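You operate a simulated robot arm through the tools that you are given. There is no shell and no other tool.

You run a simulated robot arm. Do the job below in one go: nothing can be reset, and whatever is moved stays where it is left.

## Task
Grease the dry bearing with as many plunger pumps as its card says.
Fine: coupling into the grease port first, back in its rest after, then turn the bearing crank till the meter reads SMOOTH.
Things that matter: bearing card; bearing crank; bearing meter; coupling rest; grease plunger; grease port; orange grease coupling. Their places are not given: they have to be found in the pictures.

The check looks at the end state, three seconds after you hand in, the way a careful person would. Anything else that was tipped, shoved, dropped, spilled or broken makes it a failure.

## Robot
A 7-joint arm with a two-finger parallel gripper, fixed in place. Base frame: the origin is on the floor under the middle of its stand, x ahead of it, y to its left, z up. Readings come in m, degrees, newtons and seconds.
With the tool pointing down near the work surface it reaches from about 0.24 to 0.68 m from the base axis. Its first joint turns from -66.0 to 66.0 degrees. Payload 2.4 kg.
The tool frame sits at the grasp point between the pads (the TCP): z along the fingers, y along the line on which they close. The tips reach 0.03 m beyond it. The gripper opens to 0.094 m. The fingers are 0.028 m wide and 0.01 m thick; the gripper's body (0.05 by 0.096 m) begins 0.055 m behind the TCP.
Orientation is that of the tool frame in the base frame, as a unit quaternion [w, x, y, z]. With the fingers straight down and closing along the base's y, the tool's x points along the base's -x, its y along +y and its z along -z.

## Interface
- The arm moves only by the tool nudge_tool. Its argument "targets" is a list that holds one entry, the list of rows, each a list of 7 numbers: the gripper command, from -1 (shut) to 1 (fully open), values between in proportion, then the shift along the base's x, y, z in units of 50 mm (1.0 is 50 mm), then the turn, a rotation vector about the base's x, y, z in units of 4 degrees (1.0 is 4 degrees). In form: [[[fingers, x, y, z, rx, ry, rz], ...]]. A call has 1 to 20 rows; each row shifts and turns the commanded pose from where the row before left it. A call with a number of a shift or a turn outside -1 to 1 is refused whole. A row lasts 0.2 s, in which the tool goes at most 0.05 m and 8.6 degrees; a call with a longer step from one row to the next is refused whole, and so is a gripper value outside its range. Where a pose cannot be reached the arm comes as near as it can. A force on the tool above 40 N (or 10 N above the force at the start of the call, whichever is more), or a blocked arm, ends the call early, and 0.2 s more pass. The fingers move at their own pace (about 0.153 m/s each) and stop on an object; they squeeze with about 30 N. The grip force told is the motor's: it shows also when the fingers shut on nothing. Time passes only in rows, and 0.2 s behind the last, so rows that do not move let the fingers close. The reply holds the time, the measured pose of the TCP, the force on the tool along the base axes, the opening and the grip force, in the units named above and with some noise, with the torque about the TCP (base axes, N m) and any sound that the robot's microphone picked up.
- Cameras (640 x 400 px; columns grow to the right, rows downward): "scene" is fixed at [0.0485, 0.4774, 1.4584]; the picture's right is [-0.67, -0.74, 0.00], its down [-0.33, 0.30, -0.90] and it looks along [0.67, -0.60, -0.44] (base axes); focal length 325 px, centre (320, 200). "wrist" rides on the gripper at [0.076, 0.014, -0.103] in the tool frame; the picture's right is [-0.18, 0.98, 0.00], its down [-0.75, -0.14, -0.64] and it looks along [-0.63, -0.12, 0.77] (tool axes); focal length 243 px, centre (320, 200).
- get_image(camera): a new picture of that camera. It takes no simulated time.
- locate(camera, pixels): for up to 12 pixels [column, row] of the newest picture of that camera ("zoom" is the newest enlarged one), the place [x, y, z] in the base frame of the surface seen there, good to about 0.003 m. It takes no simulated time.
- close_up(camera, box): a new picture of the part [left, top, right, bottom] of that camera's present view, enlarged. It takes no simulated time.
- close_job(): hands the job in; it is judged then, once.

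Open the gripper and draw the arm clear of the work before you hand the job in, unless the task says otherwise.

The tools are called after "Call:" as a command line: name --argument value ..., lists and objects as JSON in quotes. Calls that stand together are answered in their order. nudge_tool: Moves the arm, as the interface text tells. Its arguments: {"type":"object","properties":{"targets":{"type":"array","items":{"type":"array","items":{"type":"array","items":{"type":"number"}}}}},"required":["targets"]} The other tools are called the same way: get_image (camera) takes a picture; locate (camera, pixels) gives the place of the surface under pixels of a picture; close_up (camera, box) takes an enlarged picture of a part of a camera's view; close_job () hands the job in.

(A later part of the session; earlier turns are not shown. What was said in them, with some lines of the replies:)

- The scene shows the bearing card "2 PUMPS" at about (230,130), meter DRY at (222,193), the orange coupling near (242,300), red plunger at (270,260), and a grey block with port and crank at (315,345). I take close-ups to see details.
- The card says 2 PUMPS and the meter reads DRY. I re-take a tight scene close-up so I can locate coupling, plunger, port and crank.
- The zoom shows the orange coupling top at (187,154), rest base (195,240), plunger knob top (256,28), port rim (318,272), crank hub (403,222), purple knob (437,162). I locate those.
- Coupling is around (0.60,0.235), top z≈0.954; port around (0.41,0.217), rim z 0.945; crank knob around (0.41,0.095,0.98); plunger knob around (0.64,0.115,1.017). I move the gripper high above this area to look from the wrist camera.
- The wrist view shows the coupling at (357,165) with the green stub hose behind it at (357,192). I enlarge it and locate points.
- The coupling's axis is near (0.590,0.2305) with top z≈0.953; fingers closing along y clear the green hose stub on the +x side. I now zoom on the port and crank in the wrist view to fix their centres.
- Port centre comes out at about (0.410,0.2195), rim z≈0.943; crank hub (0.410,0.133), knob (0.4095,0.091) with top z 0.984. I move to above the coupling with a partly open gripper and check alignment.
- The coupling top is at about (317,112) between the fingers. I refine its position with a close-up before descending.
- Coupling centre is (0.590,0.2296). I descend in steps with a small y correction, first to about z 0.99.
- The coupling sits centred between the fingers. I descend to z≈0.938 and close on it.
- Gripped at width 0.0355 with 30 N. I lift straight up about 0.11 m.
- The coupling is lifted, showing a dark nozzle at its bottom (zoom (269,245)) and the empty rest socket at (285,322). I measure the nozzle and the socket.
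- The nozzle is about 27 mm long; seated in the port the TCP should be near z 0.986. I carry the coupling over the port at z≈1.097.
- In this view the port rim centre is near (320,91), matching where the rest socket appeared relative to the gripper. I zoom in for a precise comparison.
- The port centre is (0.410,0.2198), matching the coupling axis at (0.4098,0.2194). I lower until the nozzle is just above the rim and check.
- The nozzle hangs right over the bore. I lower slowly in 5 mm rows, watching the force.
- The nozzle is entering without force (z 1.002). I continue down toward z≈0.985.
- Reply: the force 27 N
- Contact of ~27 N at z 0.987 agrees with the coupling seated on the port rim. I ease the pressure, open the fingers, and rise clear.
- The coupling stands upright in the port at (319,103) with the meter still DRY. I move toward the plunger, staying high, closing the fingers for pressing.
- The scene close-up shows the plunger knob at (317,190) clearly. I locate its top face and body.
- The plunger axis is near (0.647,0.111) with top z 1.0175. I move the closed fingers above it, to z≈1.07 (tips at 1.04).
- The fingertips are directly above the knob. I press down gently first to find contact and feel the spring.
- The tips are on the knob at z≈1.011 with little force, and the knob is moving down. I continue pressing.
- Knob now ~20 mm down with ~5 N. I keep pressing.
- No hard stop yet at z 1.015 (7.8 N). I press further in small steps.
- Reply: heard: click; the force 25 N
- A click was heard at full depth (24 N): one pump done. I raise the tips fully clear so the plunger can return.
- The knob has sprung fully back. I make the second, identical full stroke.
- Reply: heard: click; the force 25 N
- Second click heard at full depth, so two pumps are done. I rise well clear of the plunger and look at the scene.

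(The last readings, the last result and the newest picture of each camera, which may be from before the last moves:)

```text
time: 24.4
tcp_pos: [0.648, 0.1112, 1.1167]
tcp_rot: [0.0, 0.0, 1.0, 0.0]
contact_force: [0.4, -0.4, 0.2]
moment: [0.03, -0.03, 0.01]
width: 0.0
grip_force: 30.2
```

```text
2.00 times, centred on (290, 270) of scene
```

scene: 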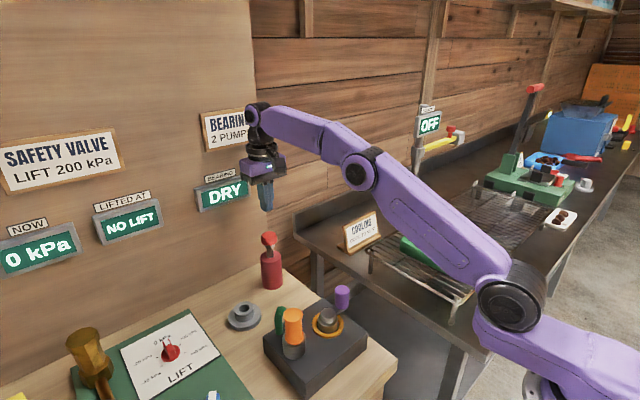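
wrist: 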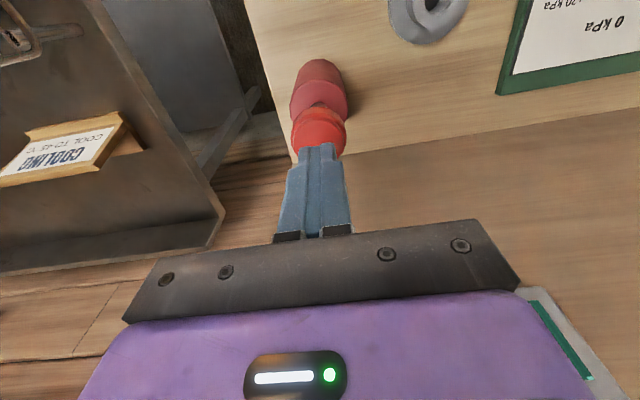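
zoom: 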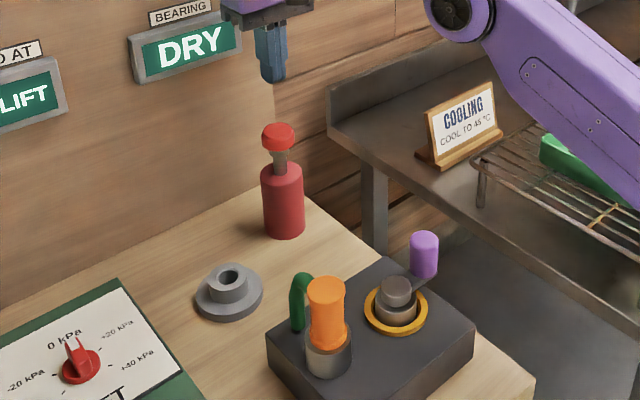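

A yellow grease ring now surrounds the bearing hub at zoom (396,312): the grease went in. I move back above the port at z≈1.116 with fingers opening to 66 mm.

Call:
nudge_tool --targets '[[[-1, -0.5, 0.2317, 0, 0, 0, 0], [0.4, -0.8, 0.371, 0, 0, 0, 0], [0.4, -0.8, 0.371, 0, 0, 0, 0], [0.4, -0.8, 0.371, 0, 0, 0, 0], [0.4, -0.8, 0.371, 0, 0, 0, 0], [0.4, -0.6, 0.2782, 0, 0, 0, 0], [0.4, -0.38, 0.1761, 0, 0, 0, 0], [0.4, 0, 0, 0, 0, 0, 0]]]'

Call:
close_up --camera "wrist" --box '[260, 40, 380, 160]'

Call:
get_image --camera "wrist"

```text
time: 26.2
tcp_pos: [0.4126, 0.218, 1.1173]
tcp_rot: [0.0, 0.0, 1.0, -0.001]
contact_force: [0.1, -0.1, 0.2]
moment: [0.05, 0.01, -0.03]
width: 0.0658
grip_force: 0.0
```

```text
3.33 times, centred on (320, 100) of wrist
```

zoom: 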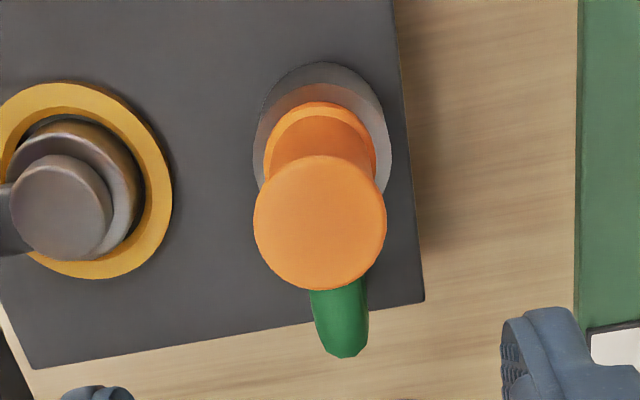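

```text
taken
```

wrist: 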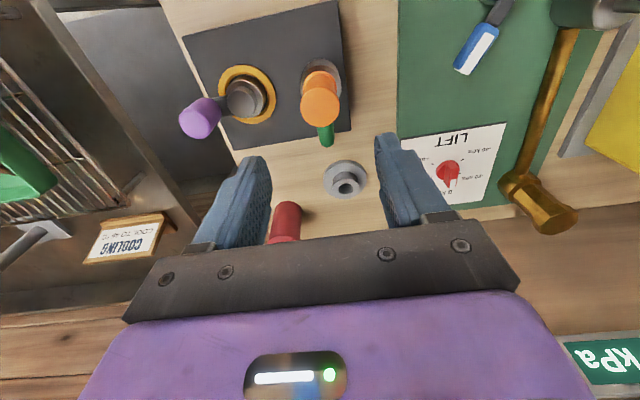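

The coupling top is at zoom (320,222). I verify its position before descending.

Call:
locate --camera "zoom" --pixels '[[320, 222], [260, 222], [380, 222], [322, 162], [316, 283]]'

```text
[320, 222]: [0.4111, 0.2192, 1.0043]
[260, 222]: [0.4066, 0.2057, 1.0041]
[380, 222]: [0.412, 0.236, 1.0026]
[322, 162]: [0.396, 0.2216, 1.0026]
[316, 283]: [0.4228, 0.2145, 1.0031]
```

Coupling top centre is (0.410,0.2195,1.003), as expected. I descend 130 mm to the same grip height and close.

Call:
nudge_tool --targets '[[[0.4, 0, 0, -0.6, 0, 0, 0], [0.4, 0, 0, -0.6, 0, 0, 0], [0.4, 0, 0, -0.6, 0, 0, 0], [0.4, 0, 0, -0.5, 0, 0, 0], [0.4, 0, 0, -0.3, 0, 0, 0], [0.4, 0, 0, 0, 0, 0, 0], [-1, 0, 0, 0, 0, 0, 0], [-1, 0, 0, 0, 0, 0, 0], [-1, 0, 0, 0, 0, 0, 0]]]'

Call:
close_up --camera "scene" --box '[220, 240, 360, 370]'

```text
time: 28.2
tcp_pos: [0.4126, 0.221, 0.9867]
tcp_rot: [0.001, 0.0, 1.0, 0.0]
contact_force: [-0.6, 0.8, 0.2]
moment: [0.0, 0.0, -0.02]
width: 0.0355
grip_force: 30.2
```

```text
3.08 times, centred on (290, 305) of scene
```

zoom: 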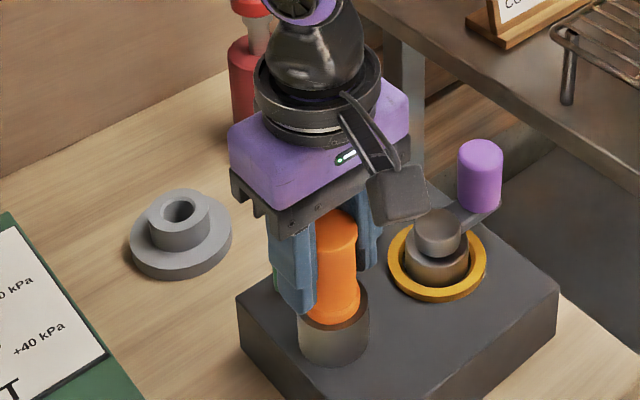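

Gripped again (0.0355 m, 30 N). I lift straight out of the port by 110 mm.

Call:
nudge_tool --targets '[[[-1, 0, 0, 0.1, 0, 0, 0], [-1, 0, 0, 0.2, 0, 0, 0], [-1, 0, 0, 0.3, 0, 0, 0], [-1, 0, 0, 0.5, 0, 0, 0], [-1, 0, 0, 0.6, 0, 0, 0], [-1, 0, 0, 0.5, 0, 0, 0], [-1, 0, 0, 0, 0, 0, 0]]]'

Call:
close_up --camera "scene" --box '[220, 200, 380, 370]'

```text
time: 29.8
tcp_pos: [0.4113, 0.2196, 1.0972]
tcp_rot: [0.0, 0.0, 1.0, -0.001]
contact_force: [0.3, 0.2, -1.8]
moment: [-0.03, 0.03, -0.02]
width: 0.0355
grip_force: 29.4
```

```text
2.35 times, centred on (300, 285) of scene
```

zoom: 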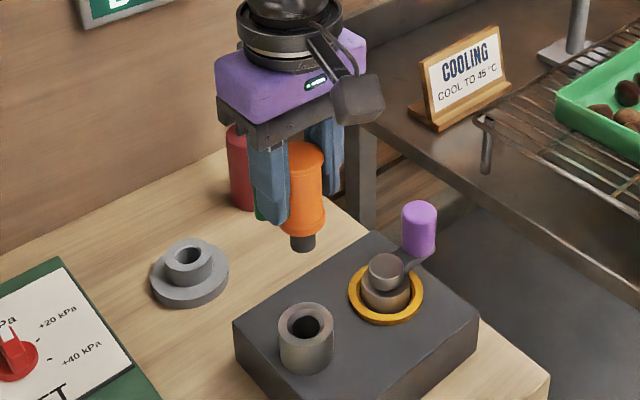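

The coupling is free of the port. I carry it back along the reverse path to above the rest and compare with the earlier wrist view.

Call:
nudge_tool --targets '[[[-1, 0.154, 0.016, 0, 0, 0, 0], [-1, 0.4, 0.02, 0, 0, 0, 0], [-1, 0.65, 0.04, 0, 0, 0, 0], [-1, 0.718, 0.04, 0, 0, 0, 0], [-1, 0.718, 0.04, -0.2, 0, 0, 0], [-1, 0.65, 0.04, -0.4, 0, 0, 0], [-1, 0.3, 0, -0.4, 0, 0, 0], [-1, 0, 0, 0, 0, 0, 0]]]'

Call:
get_image --camera "wrist"

Call:
close_up --camera "wrist" --box '[280, 40, 360, 120]'

Call:
close_up --camera "scene" --box '[180, 180, 340, 340]'

```text
time: 31.6
tcp_pos: [0.5938, 0.23, 1.0455]
tcp_rot: [0.0, 0.0, 1.0, 0.0]
contact_force: [0.5, -0.9, -1.6]
moment: [-0.01, -0.03, 0.0]
width: 0.0355
grip_force: 30.0
```

```text
taken
```

wrist: 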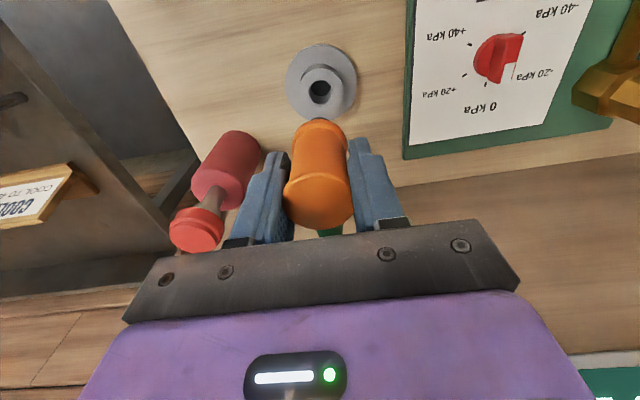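

```text
5.00 times, centred on (320, 80) of wrist
```

zoom: 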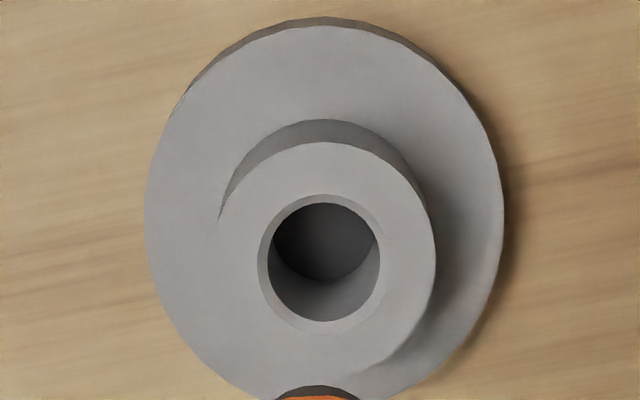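

```text
2.50 times, centred on (260, 260) of scene
```

zoom: 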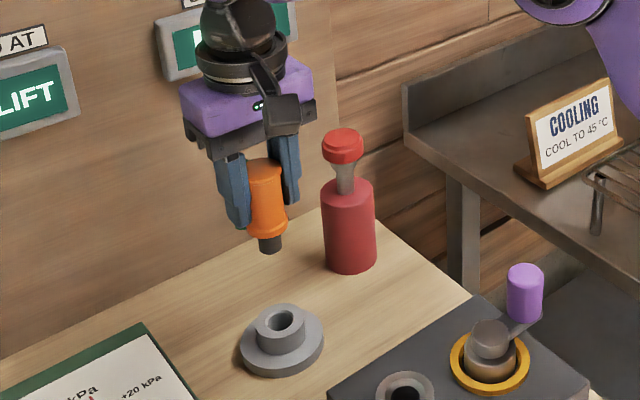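

The view matches the earlier one (socket at (319,93), scene zoom identical). I lower the nozzle toward the socket, slowing near the end.

Call:
nudge_tool --targets '[[[-1, 0, 0, -0.4, 0, 0, 0], [-1, 0, 0, -0.5, 0, 0, 0], [-1, 0, 0, -0.4, 0, 0, 0], [-1, 0, 0, -0.2, 0, 0, 0], [-1, 0, 0, 0, 0, 0, 0]]]'

Call:
close_up --camera "scene" --box '[180, 220, 300, 340]'

```text
time: 32.8
tcp_pos: [0.5911, 0.2286, 0.9707]
tcp_rot: [0.0, 0.0, 1.0, 0.0]
contact_force: [-0.2, -0.3, -0.4]
moment: [0.03, -0.02, 0.01]
width: 0.0356
grip_force: 30.2
```

```text
3.33 times, centred on (240, 280) of scene
```

zoom: 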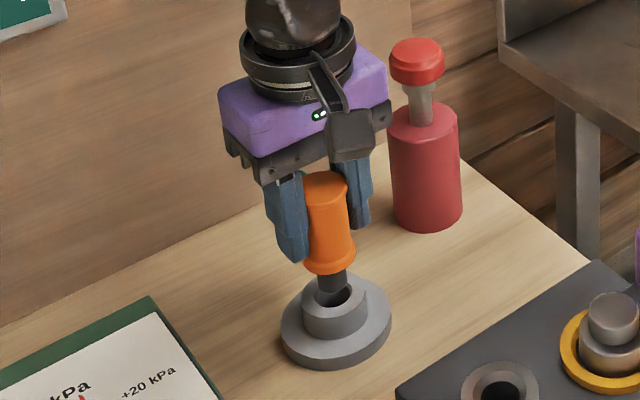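

The nozzle tip is centred at the socket mouth. I insert slowly in 5 mm rows.

Call:
nudge_tool --targets '[[[-1, 0, 0, -0.1, 0, 0, 0], [-1, 0, 0, -0.1, 0, 0, 0], [-1, 0, 0, -0.1, 0, 0, 0], [-1, 0, 0, -0.1, 0, 0, 0], [-1, 0, 0, -0.1, 0, 0, 0], [-1, 0, 0, -0.08, 0, 0, 0], [-1, 0, 0, 0, 0, 0, 0]]]'

Call:
close_up --camera "scene" --box '[180, 220, 300, 340]'

```text
time: 34.4
tcp_pos: [0.591, 0.2295, 0.9422]
tcp_rot: [0.0, -0.001, 1.0, 0.0]
contact_force: [-1.2, 0.2, -1.5]
moment: [0.01, 0.01, 0.0]
width: 0.0354
grip_force: 29.9
```

```text
3.33 times, centred on (240, 280) of scene
```

zoom: 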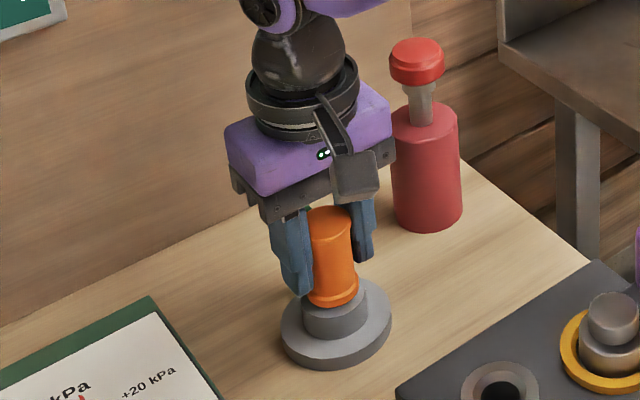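

Almost seated, no force at z 0.942. I go the last few millimetres in 1.5 mm steps.

Call:
nudge_tool --targets '[[[-1, 0, 0, -0.04, 0, 0, 0], [-1, 0, 0, -0.04, 0, 0, 0], [-1, 0, 0, 0, 0, 0, 0]]]'

```text
time: 35.2
tcp_pos: [0.5915, 0.23, 0.9377]
tcp_rot: [0.0, 0.0, 1.0, 0.0]
contact_force: [-0.1, -0.2, -0.5]
moment: [-0.01, 0.0, -0.03]
width: 0.0354
grip_force: 30.0
```

At the original seat height with no load yet; I go another 1 mm to confirm contact.

Call:
nudge_tool --targets '[[[-1, 0, 0, -0.02, 0, 0, 0], [-1, 0, 0, 0, 0, 0, 0]]]'

Call:
close_up --camera "scene" --box '[200, 240, 300, 340]'

```text
time: 35.8
tcp_pos: [0.5914, 0.2293, 0.9362]
tcp_rot: [0.0, 0.0, 1.0, 0.001]
contact_force: [0.4, 0.0, -1.0]
moment: [-0.01, 0.02, -0.03]
width: 0.0356
grip_force: 30.0
```

```text
4.00 times, centred on (250, 290) of scene
```

zoom: 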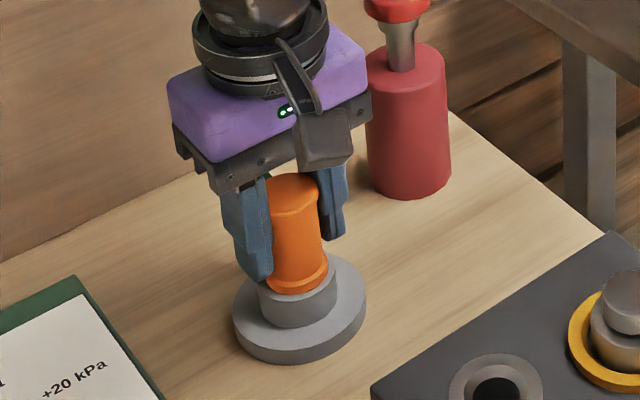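

Still no contact; the coupling sits ~2 mm higher in my grip now. I go down in 1 mm steps.

Call:
nudge_tool --targets '[[[-1, 0, 0, -0.02, 0, 0, 0], [-1, 0, 0, -0.01, 0, 0, 0], [-1, 0, 0, 0, 0, 0, 0]]]'

```text
time: 36.6
tcp_pos: [0.5914, 0.2301, 0.936]
tcp_rot: [0.001, 0.0, 1.0, 0.0]
contact_force: [-2.2, -2.4, 5.4]
moment: [-0.12, 0.02, -0.06]
width: 0.0353
grip_force: 29.6
```

Contact at 5 N: seated. I open the fingers and rise straight up.

Call:
nudge_tool --targets '[[[0.4, 0, 0, 0, 0, 0, 0], [0.4, 0, 0, 0, 0, 0, 0], [0.4, 0, 0, 0.2, 0, 0, 0], [0.4, 0, 0, 0.5, 0, 0, 0], [0.4, 0, 0, 0.8, 0, 0, 0], [0.4, 0, 0, 0.8, 0, 0, 0], [0.4, 0, 0, 0.8, 0, 0, 0], [0.4, 0, 0, 0.5, 0, 0, 0], [0.4, 0, 0, 0, 0, 0, 0]]]'

Call:
get_image --camera "scene"

Call:
close_up --camera "scene" --box '[200, 240, 360, 380]'

Call:
get_image --camera "wrist"

```text
time: 38.6
tcp_pos: [0.5926, 0.2283, 1.1173]
tcp_rot: [0.0, -0.001, 1.0, 0.0]
contact_force: [0.9, 0.0, 0.6]
moment: [0.0, 0.01, -0.03]
width: 0.0654
grip_force: 0.0
```

```text
taken
```

scene: 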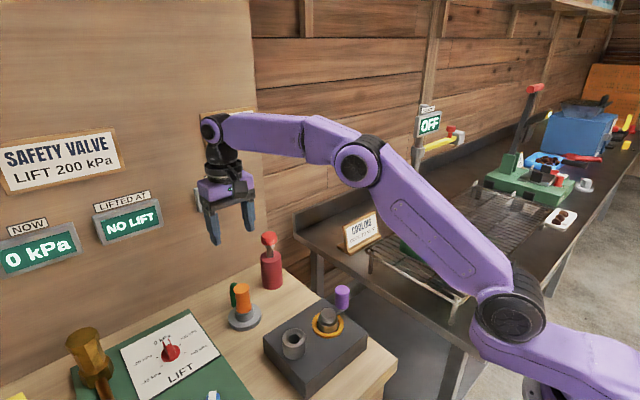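

```text
2.86 times, centred on (280, 310) of scene
```

zoom: 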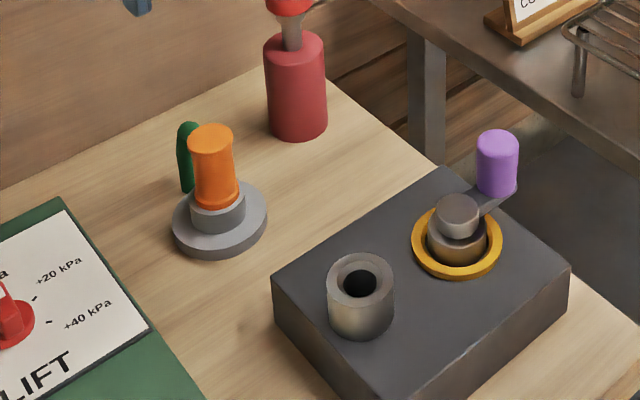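

```text
taken
```

wrist: 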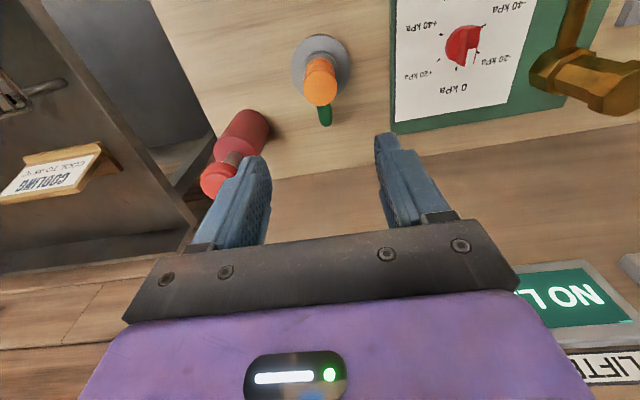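

The coupling is upright in its rest and the crank knob is unchanged. I verify coupling height and then move above the crank knob.

Call:
locate --camera "wrist" --pixels '[[320, 82], [325, 112], [320, 65]]'

Call:
nudge_tool --targets '[[[0.4, -0.3, -0.2, 0, 0, 0, 0], [0.4, -0.7, -0.53, 0, 0, 0, 0], [0.4, -0.7, -0.53, 0, 0, 0, 0], [0.4, -0.7, -0.53, 0, 0, 0, 0], [0.4, -0.7, -0.53, 0, 0, 0, 0], [0.4, -0.54, -0.44, -0.4, 0, 0, 0], [0.4, 0, 0, 0, 0, 0, 0]]]'

Call:
get_image --camera "wrist"

Call:
close_up --camera "wrist" --box '[260, 40, 420, 160]'

```text
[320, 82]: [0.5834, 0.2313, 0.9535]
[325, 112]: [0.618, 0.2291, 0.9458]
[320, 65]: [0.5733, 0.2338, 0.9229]
```

```text
time: 40.2
tcp_pos: [0.4119, 0.091, 1.0943]
tcp_rot: [0.0, 0.0, 1.0, 0.0]
contact_force: [0.4, 0.7, 0.4]
moment: [0.0, -0.02, 0.02]
width: 0.0659
grip_force: 0.1
```

```text
taken
```

wrist: 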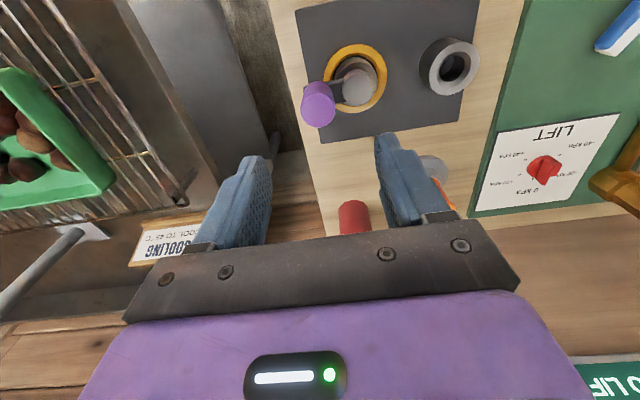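

```text
3.33 times, centred on (340, 100) of wrist
```

zoom: 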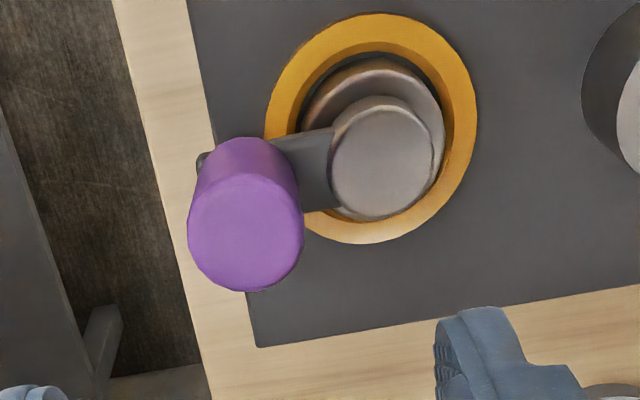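

Coupling top is back at z 0.9535. In the close-up the knob top is at (246,232) and the hub top at (381,160); I locate both and the grease ring.

Call:
locate --camera "zoom" --pixels '[[246, 232], [192, 232], [298, 232], [246, 180], [244, 286], [381, 160], [335, 160], [430, 160], [381, 105], [381, 212], [272, 110], [474, 120]]'

Call:
locate --camera "zoom" --pixels '[[372, 20], [372, 236], [300, 150], [320, 190], [372, 65], [210, 170], [600, 100]]'

```text
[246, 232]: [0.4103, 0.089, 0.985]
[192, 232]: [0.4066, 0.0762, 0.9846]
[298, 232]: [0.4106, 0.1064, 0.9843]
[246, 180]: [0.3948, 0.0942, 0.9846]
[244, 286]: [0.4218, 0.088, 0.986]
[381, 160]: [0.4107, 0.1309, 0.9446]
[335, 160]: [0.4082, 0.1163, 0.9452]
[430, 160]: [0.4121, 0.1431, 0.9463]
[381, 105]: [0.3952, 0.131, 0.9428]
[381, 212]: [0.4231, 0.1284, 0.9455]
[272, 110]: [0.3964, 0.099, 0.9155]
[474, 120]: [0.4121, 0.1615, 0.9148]
```

```text
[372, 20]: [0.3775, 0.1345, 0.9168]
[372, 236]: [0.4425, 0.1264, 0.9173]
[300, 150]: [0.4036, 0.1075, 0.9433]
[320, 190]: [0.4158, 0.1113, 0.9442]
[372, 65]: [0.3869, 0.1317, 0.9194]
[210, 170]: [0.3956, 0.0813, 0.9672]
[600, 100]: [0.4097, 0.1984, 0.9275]
```

The knob centre is (0.409,0.0905), r≈15 mm; the hub centre is (0.410,0.130), so the crank radius is 40 mm. I'll push the knob round with the closed fingers as a peg: first I go behind it at (0.370,0.0905) and lower the tips to z≈0.956, above the hub.

Call:
nudge_tool --targets '[[[-1, -0.4, -0.01, 0, 0, 0, 0], [-1, -0.396, -0.01, 0, 0, 0, 0], [-1, 0, 0, 0, 0, 0, 0], [-1, 0, 0, -0.6, 0, 0, 0], [-1, 0, 0, -0.6, 0, 0, 0], [-1, 0, 0, -0.5, 0, 0, 0], [-1, 0, 0, -0.3, 0, 0, 0], [-1, 0, 0, -0.18, 0, 0, 0], [-1, 0, 0, 0, 0, 0, 0]]]'

Call:
get_image --camera "wrist"

Call:
close_up --camera "scene" --box '[260, 240, 400, 380]'

```text
time: 42.2
tcp_pos: [0.3694, 0.0899, 0.9872]
tcp_rot: [0.0, 0.0, 1.0, 0.001]
contact_force: [0.3, -0.8, -0.4]
moment: [0.01, 0.05, 0.0]
width: 0.0
grip_force: 29.6
```

```text
taken
```

wrist: 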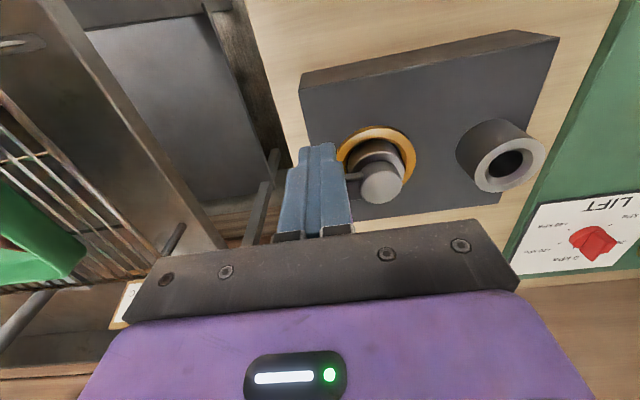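

```text
2.86 times, centred on (330, 310) of scene
```

zoom: 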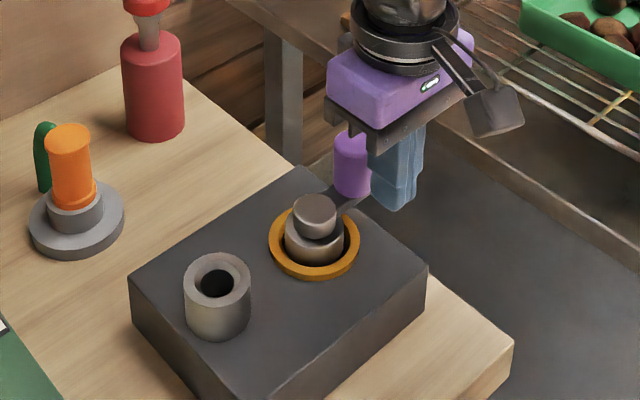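

The closed fingers stand just behind the purple knob on its -x side, above the block. I push the knob counter-clockwise for the first part of the circle.

Call:
nudge_tool --targets '[[[-1, 0.196, 0.024, 0, 0, 0, 0], [-1, 0.114, -0.076, 0, 0, 0, 0], [-1, 0.1228, -0.0606, 0, 0, 0, 0], [-1, 0.1302, -0.0422, 0, 0, 0, 0], [-1, 0.1346, -0.0238, 0, 0, 0, 0]]]'

Call:
get_image --camera "scene"

Call:
close_up --camera "scene" --box '[260, 240, 400, 380]'

```text
time: 43.0
tcp_pos: [0.3806, 0.0889, 0.9847]
tcp_rot: [-0.014, -0.005, 1.0, -0.002]
contact_force: [-8.0, 1.6, 2.0]
moment: [-0.05, 0.04, 0.06]
width: 0.0
grip_force: 29.7
stopped in row 3: the force on the tool passed its limit at 49 N (the readings are from after the stop); the commanded pose is now the measured one
```

```text
taken
```

scene: 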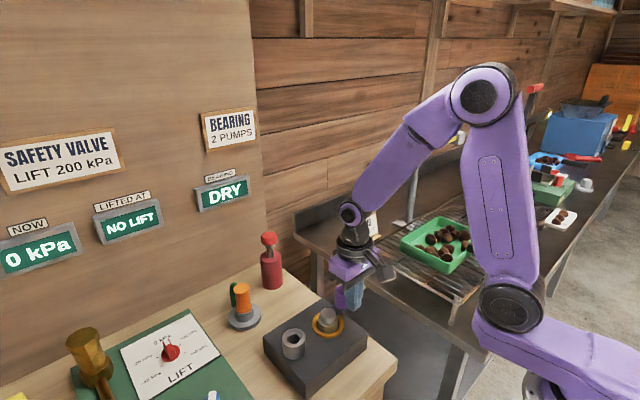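

```text
2.86 times, centred on (330, 310) of scene
```

zoom: 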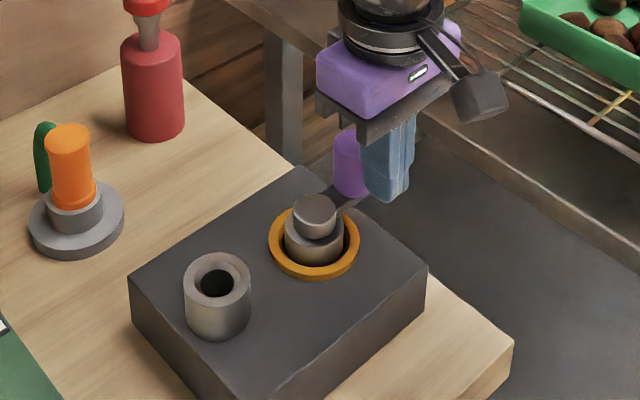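

The push was stopped at 49 N with the knob unmoved, perhaps from speed or because this direction is blocked. I push very gently in 1 mm rows to see whether it gives.

Call:
nudge_tool --targets '[[[-1, 0.01, 0, 0, 0, 0, 0], [-1, 0.02, -0.005, 0, 0, 0, 0], [-1, 0.02, -0.005, 0, 0, 0, 0], [-1, 0, 0, 0, 0, 0, 0]]]'

Call:
close_up --camera "scene" --box '[260, 240, 400, 380]'

```text
time: 44.0
tcp_pos: [0.381, 0.0878, 0.9857]
tcp_rot: [-0.018, -0.003, 1.0, -0.003]
contact_force: [-28.0, 3.5, 9.8]
moment: [0.21, 0.06, 0.13]
width: 0.0001
grip_force: 29.6
```

```text
2.86 times, centred on (330, 310) of scene
```

zoom: 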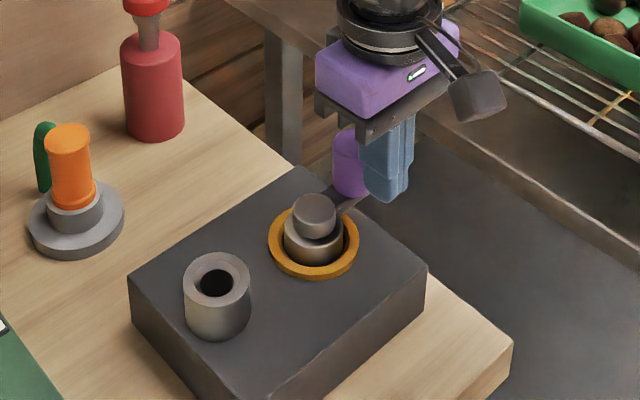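

A steady 28 N with no movement: this direction is blocked. I back off 15 mm and correct the small tilt, then will try clockwise.

Call:
nudge_tool --targets '[[[-1, -0.1, 0, 0, 0, 0, 0], [-1, -0.2, 0, 0, 0.06, -0.4, -0.14], [-1, 0, 0, 0, 0, 0, 0]]]'

```text
time: 44.8
tcp_pos: [0.3705, 0.0881, 0.9842]
tcp_rot: [0.004, 0.002, 1.0, 0.0]
contact_force: [-0.4, 0.0, 0.5]
moment: [-0.02, -0.04, 0.02]
width: 0.0001
grip_force: 29.9
```

Clear again. I lift over the knob and come down on its +x side at (0.450,0.0905).

Call:
nudge_tool --targets '[[[-1, 0, 0, 0.5, 0, 0.11, 0.06], [-1, 0, 0, 0.5, 0, 0, 0], [-1, 0, 0, 0.1, 0, 0, 0], [-1, 0.7, 0.024, 0, 0, 0, 0], [-1, 0.7, 0.024, 0, 0, 0, 0], [-1, 0.2, 0, 0, 0, 0, 0], [-1, 0, 0, -0.5, 0, 0, 0], [-1, 0, 0, -0.4, 0, 0, 0], [-1, 0, 0, -0.14, 0, 0, 0], [-1, 0, 0, 0, 0, 0, 0]]]'

Call:
get_image --camera "wrist"

Call:
close_up --camera "scene" --box '[260, 240, 400, 380]'

```text
time: 47.0
tcp_pos: [0.4501, 0.0883, 0.9876]
tcp_rot: [-0.002, -0.001, 1.0, 0.001]
contact_force: [0.3, 0.7, -0.9]
moment: [0.0, -0.01, 0.0]
width: 0.0
grip_force: 29.8
```

```text
taken
```

wrist: 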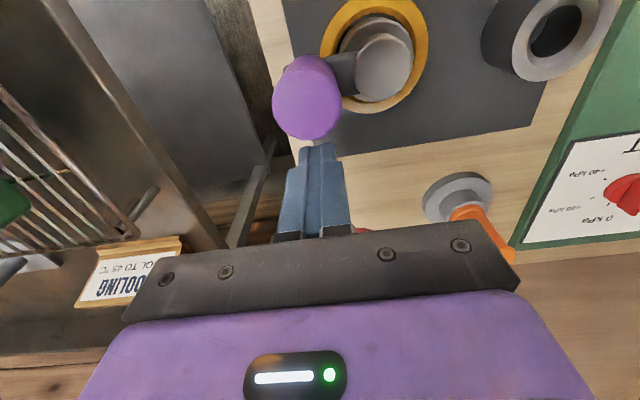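

```text
2.86 times, centred on (330, 310) of scene
```

zoom: 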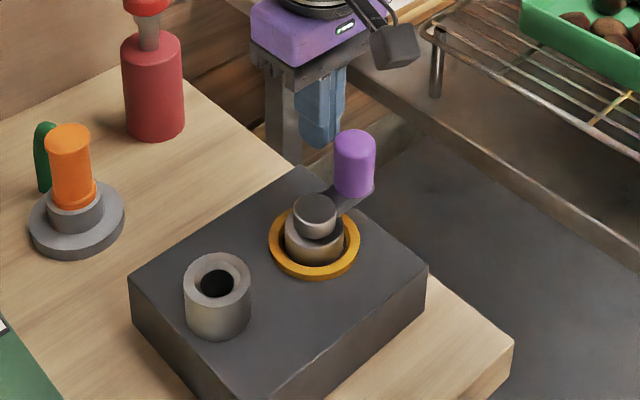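

The fingers are now on the knob's +x side. I approach and push slowly in the -x direction (clockwise).

Call:
nudge_tool --targets '[[[-1, -0.1, 0, 0, 0, 0, 0], [-1, -0.08, 0, 0, 0, 0, 0], [-1, -0.04, -0.01, 0, 0, 0, 0], [-1, -0.04, -0.01, 0, 0, 0, 0], [-1, -0.04, -0.01, 0, 0, 0, 0]]]'

Call:
close_up --camera "scene" --box '[260, 240, 400, 380]'

```text
time: 48.2
tcp_pos: [0.4368, 0.0879, 0.9887]
tcp_rot: [0.0, 0.001, 1.0, 0.002]
contact_force: [9.2, -2.3, 3.0]
moment: [0.02, -0.05, -0.01]
width: 0.0001
grip_force: 30.2
```

```text
2.86 times, centred on (330, 310) of scene
```

zoom: 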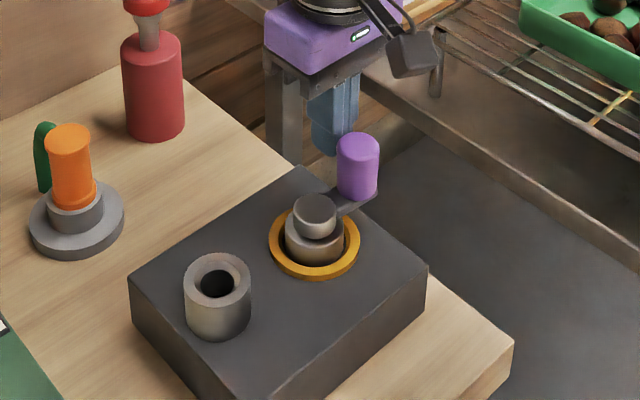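

The knob moved clockwise with about 9 N. I continue round the circle at a modest speed and check force and meter.

Call:
nudge_tool --targets '[[[-1, -0.0897, -0.0497, 0, 0, 0, 0], [-1, -0.0944, -0.0401, 0, 0, 0, 0], [-1, -0.0981, -0.03, 0, 0, 0, 0], [-1, -0.1007, -0.0196, 0, 0, 0, 0], [-1, -0.1022, -0.0089, 0, 0, 0, 0], [-1, -0.1026, 0.0018, 0, 0, 0, 0]]]'

Call:
get_image --camera "scene"

Call:
close_up --camera "scene" --box '[260, 240, 400, 380]'

```text
time: 49.6
tcp_pos: [0.4037, 0.0801, 0.9896]
tcp_rot: [-0.002, 0.0, 1.0, 0.0]
contact_force: [6.5, -1.9, 1.7]
moment: [-0.02, -0.05, 0.0]
width: 0.0001
grip_force: 30.0
```

```text
taken
```

scene: 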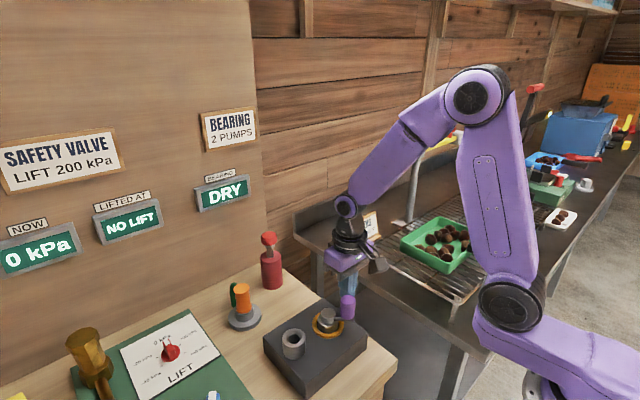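

```text
2.86 times, centred on (330, 310) of scene
```

zoom: 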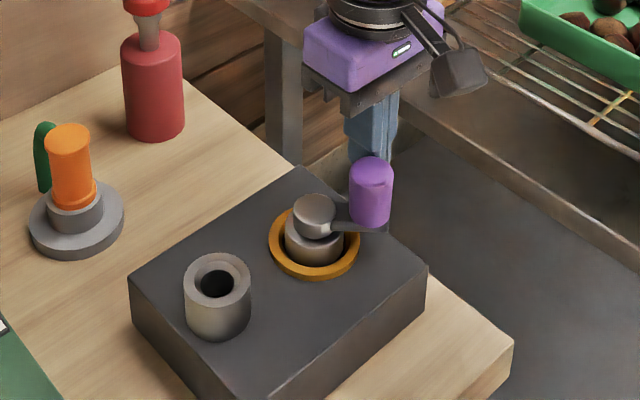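

The crank turns smoothly (6.5 N) and the meter still reads DRY. I continue clockwise.

Call:
nudge_tool --targets '[[[-1, -0.1018, 0.0125, 0, 0, 0, 0], [-1, -0.1, 0.0231, 0, 0, 0, 0], [-1, -0.097, 0.0334, 0, 0, 0, 0], [-1, -0.093, 0.0434, 0, 0, 0, 0], [-1, -0.0879, 0.0528, 0, 0, 0, 0], [-1, -0.0819, 0.0617, 0, 0, 0, 0], [-1, -0.075, 0.07, 0, 0, 0, 0], [-1, -0.0673, 0.0774, 0, 0, 0, 0]]]'

Call:
close_up --camera "scene" --box '[180, 160, 400, 380]'

```text
time: 51.4
tcp_pos: [0.3697, 0.1, 0.9882]
tcp_rot: [-0.002, -0.001, 1.0, 0.0]
contact_force: [4.8, -3.9, -0.9]
moment: [-0.07, -0.01, -0.07]
width: 0.0
grip_force: 29.6
```

```text
1.82 times, centred on (290, 270) of scene
```

zoom: 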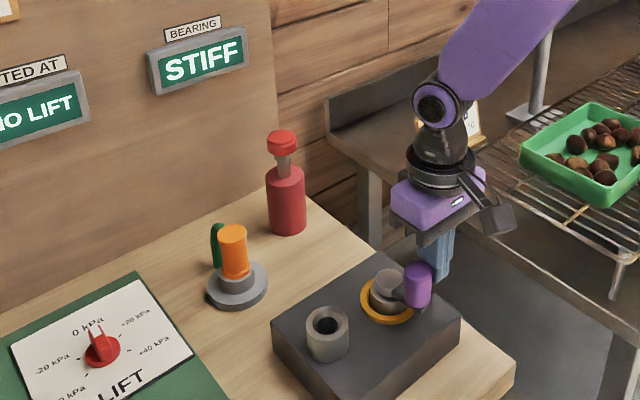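

The meter changed to STIFF, so turning is progressing. I continue clockwise.

Call:
nudge_tool --targets '[[[-1, -0.0589, 0.084, 0, 0, 0, 0], [-1, -0.0497, 0.0897, 0, 0, 0, 0], [-1, -0.0401, 0.0944, 0, 0, 0, 0], [-1, -0.03, 0.0981, 0, 0, 0, 0], [-1, -0.0196, 0.1007, 0, 0, 0, 0], [-1, -0.0089, 0.1022, 0, 0, 0, 0]]]'

Call:
close_up --camera "scene" --box '[180, 160, 400, 380]'

```text
time: 52.8
tcp_pos: [0.3578, 0.1291, 0.9883]
tcp_rot: [-0.003, -0.001, 1.0, 0.0]
contact_force: [1.6, -5.3, -0.1]
moment: [-0.1, -0.1, -0.13]
width: 0.0
grip_force: 29.7
```

```text
1.82 times, centred on (290, 270) of scene
```

zoom: 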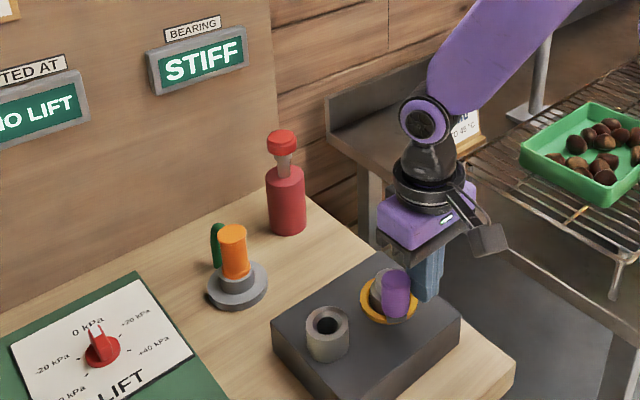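

Still STIFF; the peg drifted ~3 mm outward, so I pull in slightly and continue clockwise past the -x side.

Call:
nudge_tool --targets '[[[-1, 0.0218, 0.1026, 0, 0, 0, 0], [-1, 0.0325, 0.1018, 0, 0, 0, 0], [-1, 0.0431, 0.1, 0, 0, 0, 0], [-1, 0.0334, 0.097, 0, 0, 0, 0], [-1, 0.0434, 0.093, 0, 0, 0, 0], [-1, 0.0528, 0.0879, 0, 0, 0, 0]]]'

Call:
close_up --camera "scene" --box '[180, 160, 400, 380]'

```text
time: 54.2
tcp_pos: [0.3701, 0.1573, 0.9903]
tcp_rot: [-0.001, -0.001, 1.0, 0.0]
contact_force: [-3.1, -3.1, -1.8]
moment: [-0.04, 0.05, -0.04]
width: 0.0001
grip_force: 29.6
```

```text
1.82 times, centred on (290, 270) of scene
```

zoom: 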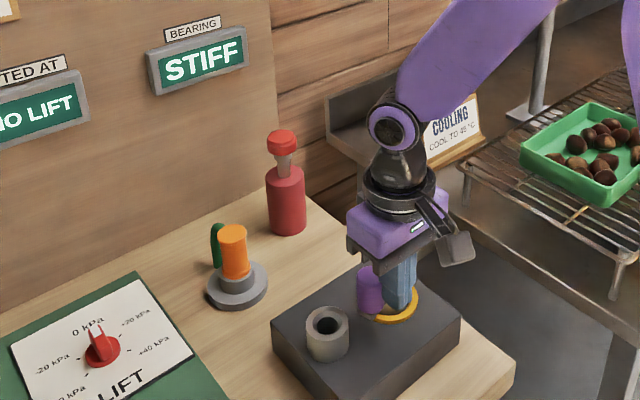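

The knob is now near the +y side with low force, still STIFF. I continue clockwise.

Call:
nudge_tool --targets '[[[-1, 0.0617, 0.0819, 0, 0, 0, 0], [-1, 0.07, 0.075, 0, 0, 0, 0], [-1, 0.0774, 0.0673, 0, 0, 0, 0], [-1, 0.084, 0.0589, 0, 0, 0, 0], [-1, 0.0897, 0.0497, 0, 0, 0, 0], [-1, 0.0944, 0.0401, 0, 0, 0, 0], [-1, 0.0981, 0.03, 0, 0, 0, 0]]]'

Call:
close_up --camera "scene" --box '[180, 160, 400, 380]'

```text
time: 55.8
tcp_pos: [0.398, 0.1756, 0.9881]
tcp_rot: [-0.002, 0.0, 1.0, 0.001]
contact_force: [-4.4, -4.3, 1.6]
moment: [-0.04, 0.01, -0.1]
width: 0.0001
grip_force: 29.9
```

```text
1.82 times, centred on (290, 270) of scene
```

zoom: 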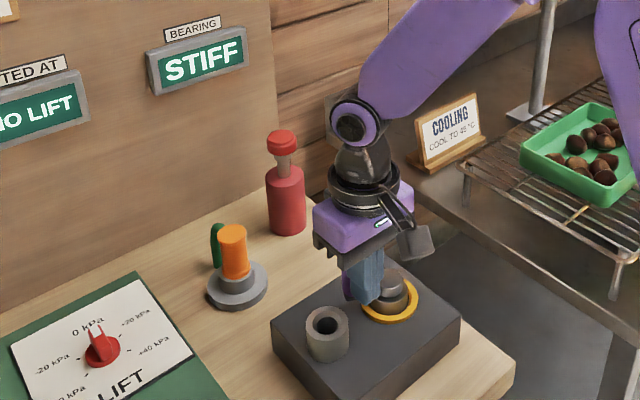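

Still STIFF with ~6 N; the knob is behind the fingers on the far side. I continue clockwise with a small outward correction.

Call:
nudge_tool --targets '[[[-1, 0.1007, 0.0396, 0, 0, 0, 0], [-1, 0.1022, 0.0289, 0, 0, 0, 0], [-1, 0.1026, -0.0018, 0, 0, 0, 0], [-1, 0.1018, -0.0125, 0, 0, 0, 0], [-1, 0.1, -0.0231, 0, 0, 0, 0], [-1, 0.097, -0.0334, 0, 0, 0, 0], [-1, 0.093, -0.0434, 0, 0, 0, 0]]]'

Call:
close_up --camera "scene" --box '[180, 160, 400, 380]'

Call:
get_image --camera "wrist"

```text
time: 57.4
tcp_pos: [0.4342, 0.1761, 0.9899]
tcp_rot: [-0.002, 0.0, 1.0, 0.001]
contact_force: [-2.0, 2.1, 0.7]
moment: [-0.02, 0.03, 0.04]
width: 0.0002
grip_force: 30.1
```

```text
1.82 times, centred on (290, 270) of scene
```

zoom: 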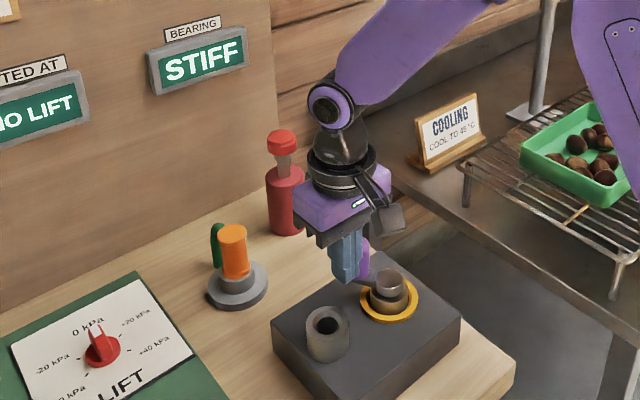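

```text
taken
```

wrist: 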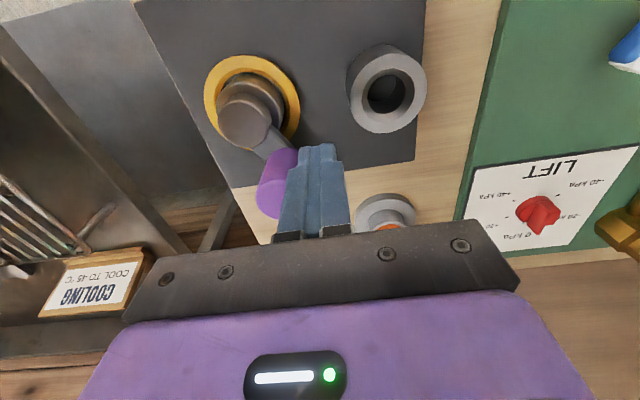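

The knob is now on the +x side of the hub (wrist (280,185)), still STIFF. I keep turning clockwise.

Call:
nudge_tool --targets '[[[-1, 0.0779, -0.0728, 0, 0, 0, 0], [-1, 0.0719, -0.0817, 0, 0, 0, 0], [-1, 0.075, -0.07, 0, 0, 0, 0], [-1, 0.0673, -0.0774, 0, 0, 0, 0], [-1, 0.0589, -0.084, 0, 0, 0, 0], [-1, 0.0497, -0.0897, 0, 0, 0, 0], [-1, 0.0401, -0.0944, 0, 0, 0, 0]]]'

Call:
close_up --camera "scene" --box '[180, 160, 400, 380]'

Call:
get_image --camera "wrist"

```text
time: 59.0
tcp_pos: [0.4568, 0.1459, 0.9896]
tcp_rot: [-0.001, -0.001, 1.0, 0.0]
contact_force: [-3.3, 2.4, -1.0]
moment: [0.04, 0.01, -0.1]
width: 0.0002
grip_force: 30.1
```

```text
1.82 times, centred on (290, 270) of scene
```

zoom: 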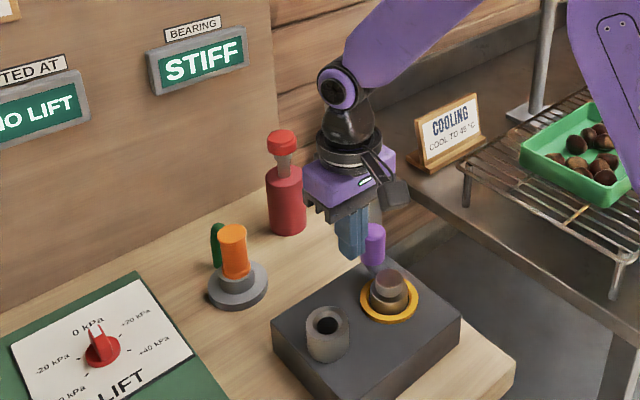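

```text
taken
```

wrist: 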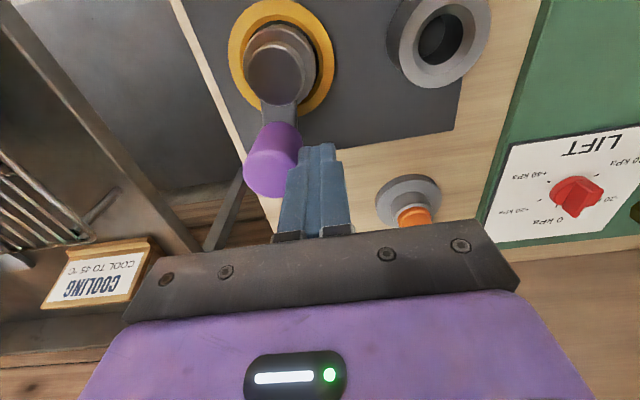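

Force stays low and the knob advances; still STIFF. I continue clockwise toward the starting angle.

Call:
nudge_tool --targets '[[[-1, 0.03, -0.0981, 0, 0, 0, 0], [-1, 0.0196, -0.1007, 0, 0, 0, 0], [-1, 0.0089, -0.1022, 0, 0, 0, 0], [-1, -0.0018, -0.1026, 0, 0, 0, 0], [-1, -0.0125, -0.1018, 0, 0, 0, 0], [-1, -0.0231, -0.1, 0, 0, 0, 0], [-1, -0.0334, -0.097, 0, 0, 0, 0]]]'

Call:
close_up --camera "scene" --box '[180, 160, 400, 380]'

Call:
get_image --camera "wrist"

```text
time: 60.6
tcp_pos: [0.4566, 0.1097, 0.9892]
tcp_rot: [-0.001, 0.0, 1.0, 0.0]
contact_force: [0.2, 2.1, 1.0]
moment: [0.02, -0.03, -0.01]
width: 0.0
grip_force: 29.9
```

```text
1.82 times, centred on (290, 270) of scene
```

zoom: 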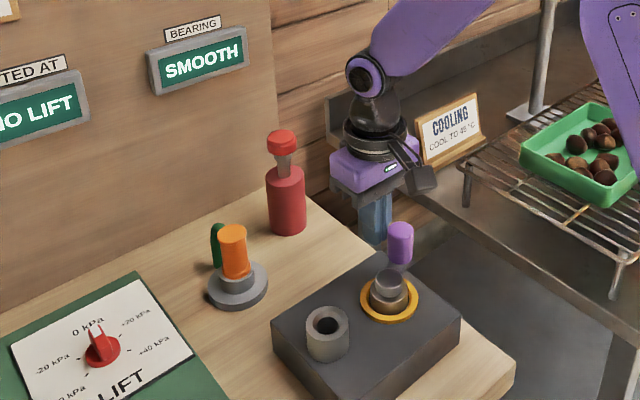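

```text
taken
```

wrist: 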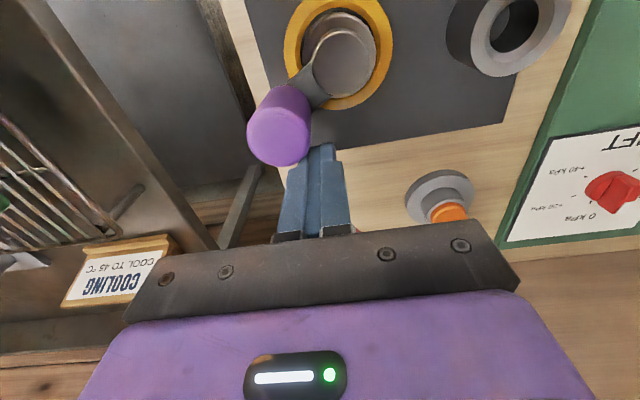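

The meter now reads SMOOTH. I stop turning, back the fingers away from the knob and rise clear, opening the gripper once high.

Call:
nudge_tool --targets '[[[-1, 0.1, 0.1, 0, 0, 0, 0], [-1, 0.1, 0.1, 0.1, 0, 0, 0], [-1, 0, 0, 0.5, 0, 0, 0], [-1, 0, 0, 0.8, 0, 0, 0], [-1, 0, 0, 0.8, 0, 0, 0], [-1, 0, 0, 0.8, 0, 0, 0], [-1, -0.4, -0.4, 0.7, 0, 0, 0], [1, -0.5, -0.5, 0.6, 0, 0, 0], [1, -0.5, -0.5, 0.5, 0, 0, 0], [1, 0, 0, 0, 0, 0, 0]]]'

Call:
get_image --camera "scene"

Call:
close_up --camera "scene" --box '[180, 160, 400, 380]'

Call:
get_image --camera "wrist"

```text
time: 62.8
tcp_pos: [0.3975, 0.0488, 1.2278]
tcp_rot: [-0.003, 0.0, 1.0, 0.0]
contact_force: [-0.5, 0.2, -0.6]
moment: [0.01, -0.01, -0.02]
width: 0.0941
grip_force: 0.0
```

```text
taken
```

scene: 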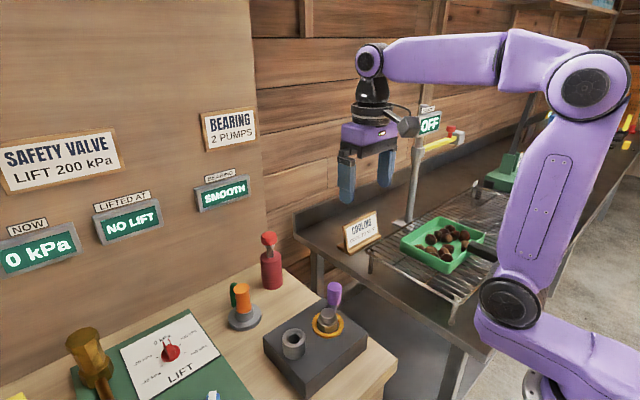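

```text
1.82 times, centred on (290, 270) of scene
```

zoom: 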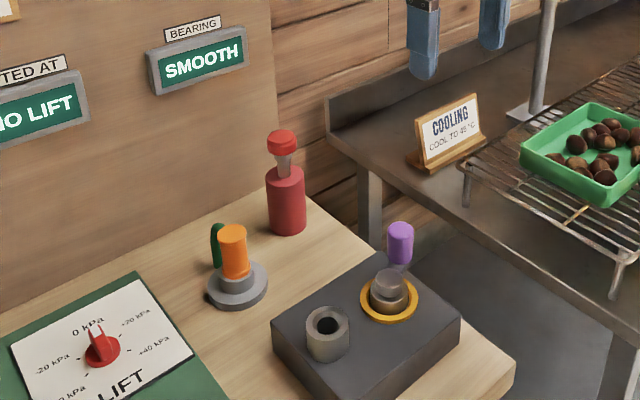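

```text
taken
```

wrist: 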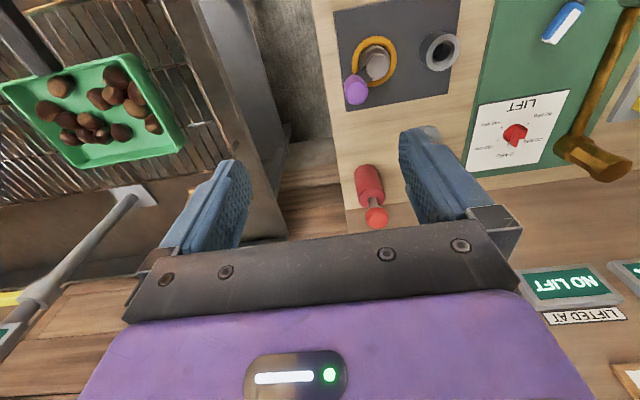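

The bearing meter reads SMOOTH, the coupling is upright in its rest at scene (242,300), the plunger is back up, and nothing else moved. The gripper is open and clear of the work, so I hand in the job.

Call:
close_job

```text
The job is handed in.
```

The bearing is greased and its meter reads SMOOTH. I've handed the job in, but no verdict from the check has come back.

- **Coupling:** I seated the orange coupling in the grease port, and put it back upright in its rest after pumping.
- **Pumps:** The card says 2, so I gave the plunger two full strokes. Each one clicked, and a ring of grease showed around the bearing.
- **Crank:** It would not move counter-clockwise. That first push stopped at 49 N with the knob unmoved, so I turned it clockwise for most of a turn, until the meter went from DRY to STIFF to SMOOTH.

In the last pictures nothing else looked moved or spilled. The gripper is open and the arm is clear of the work.
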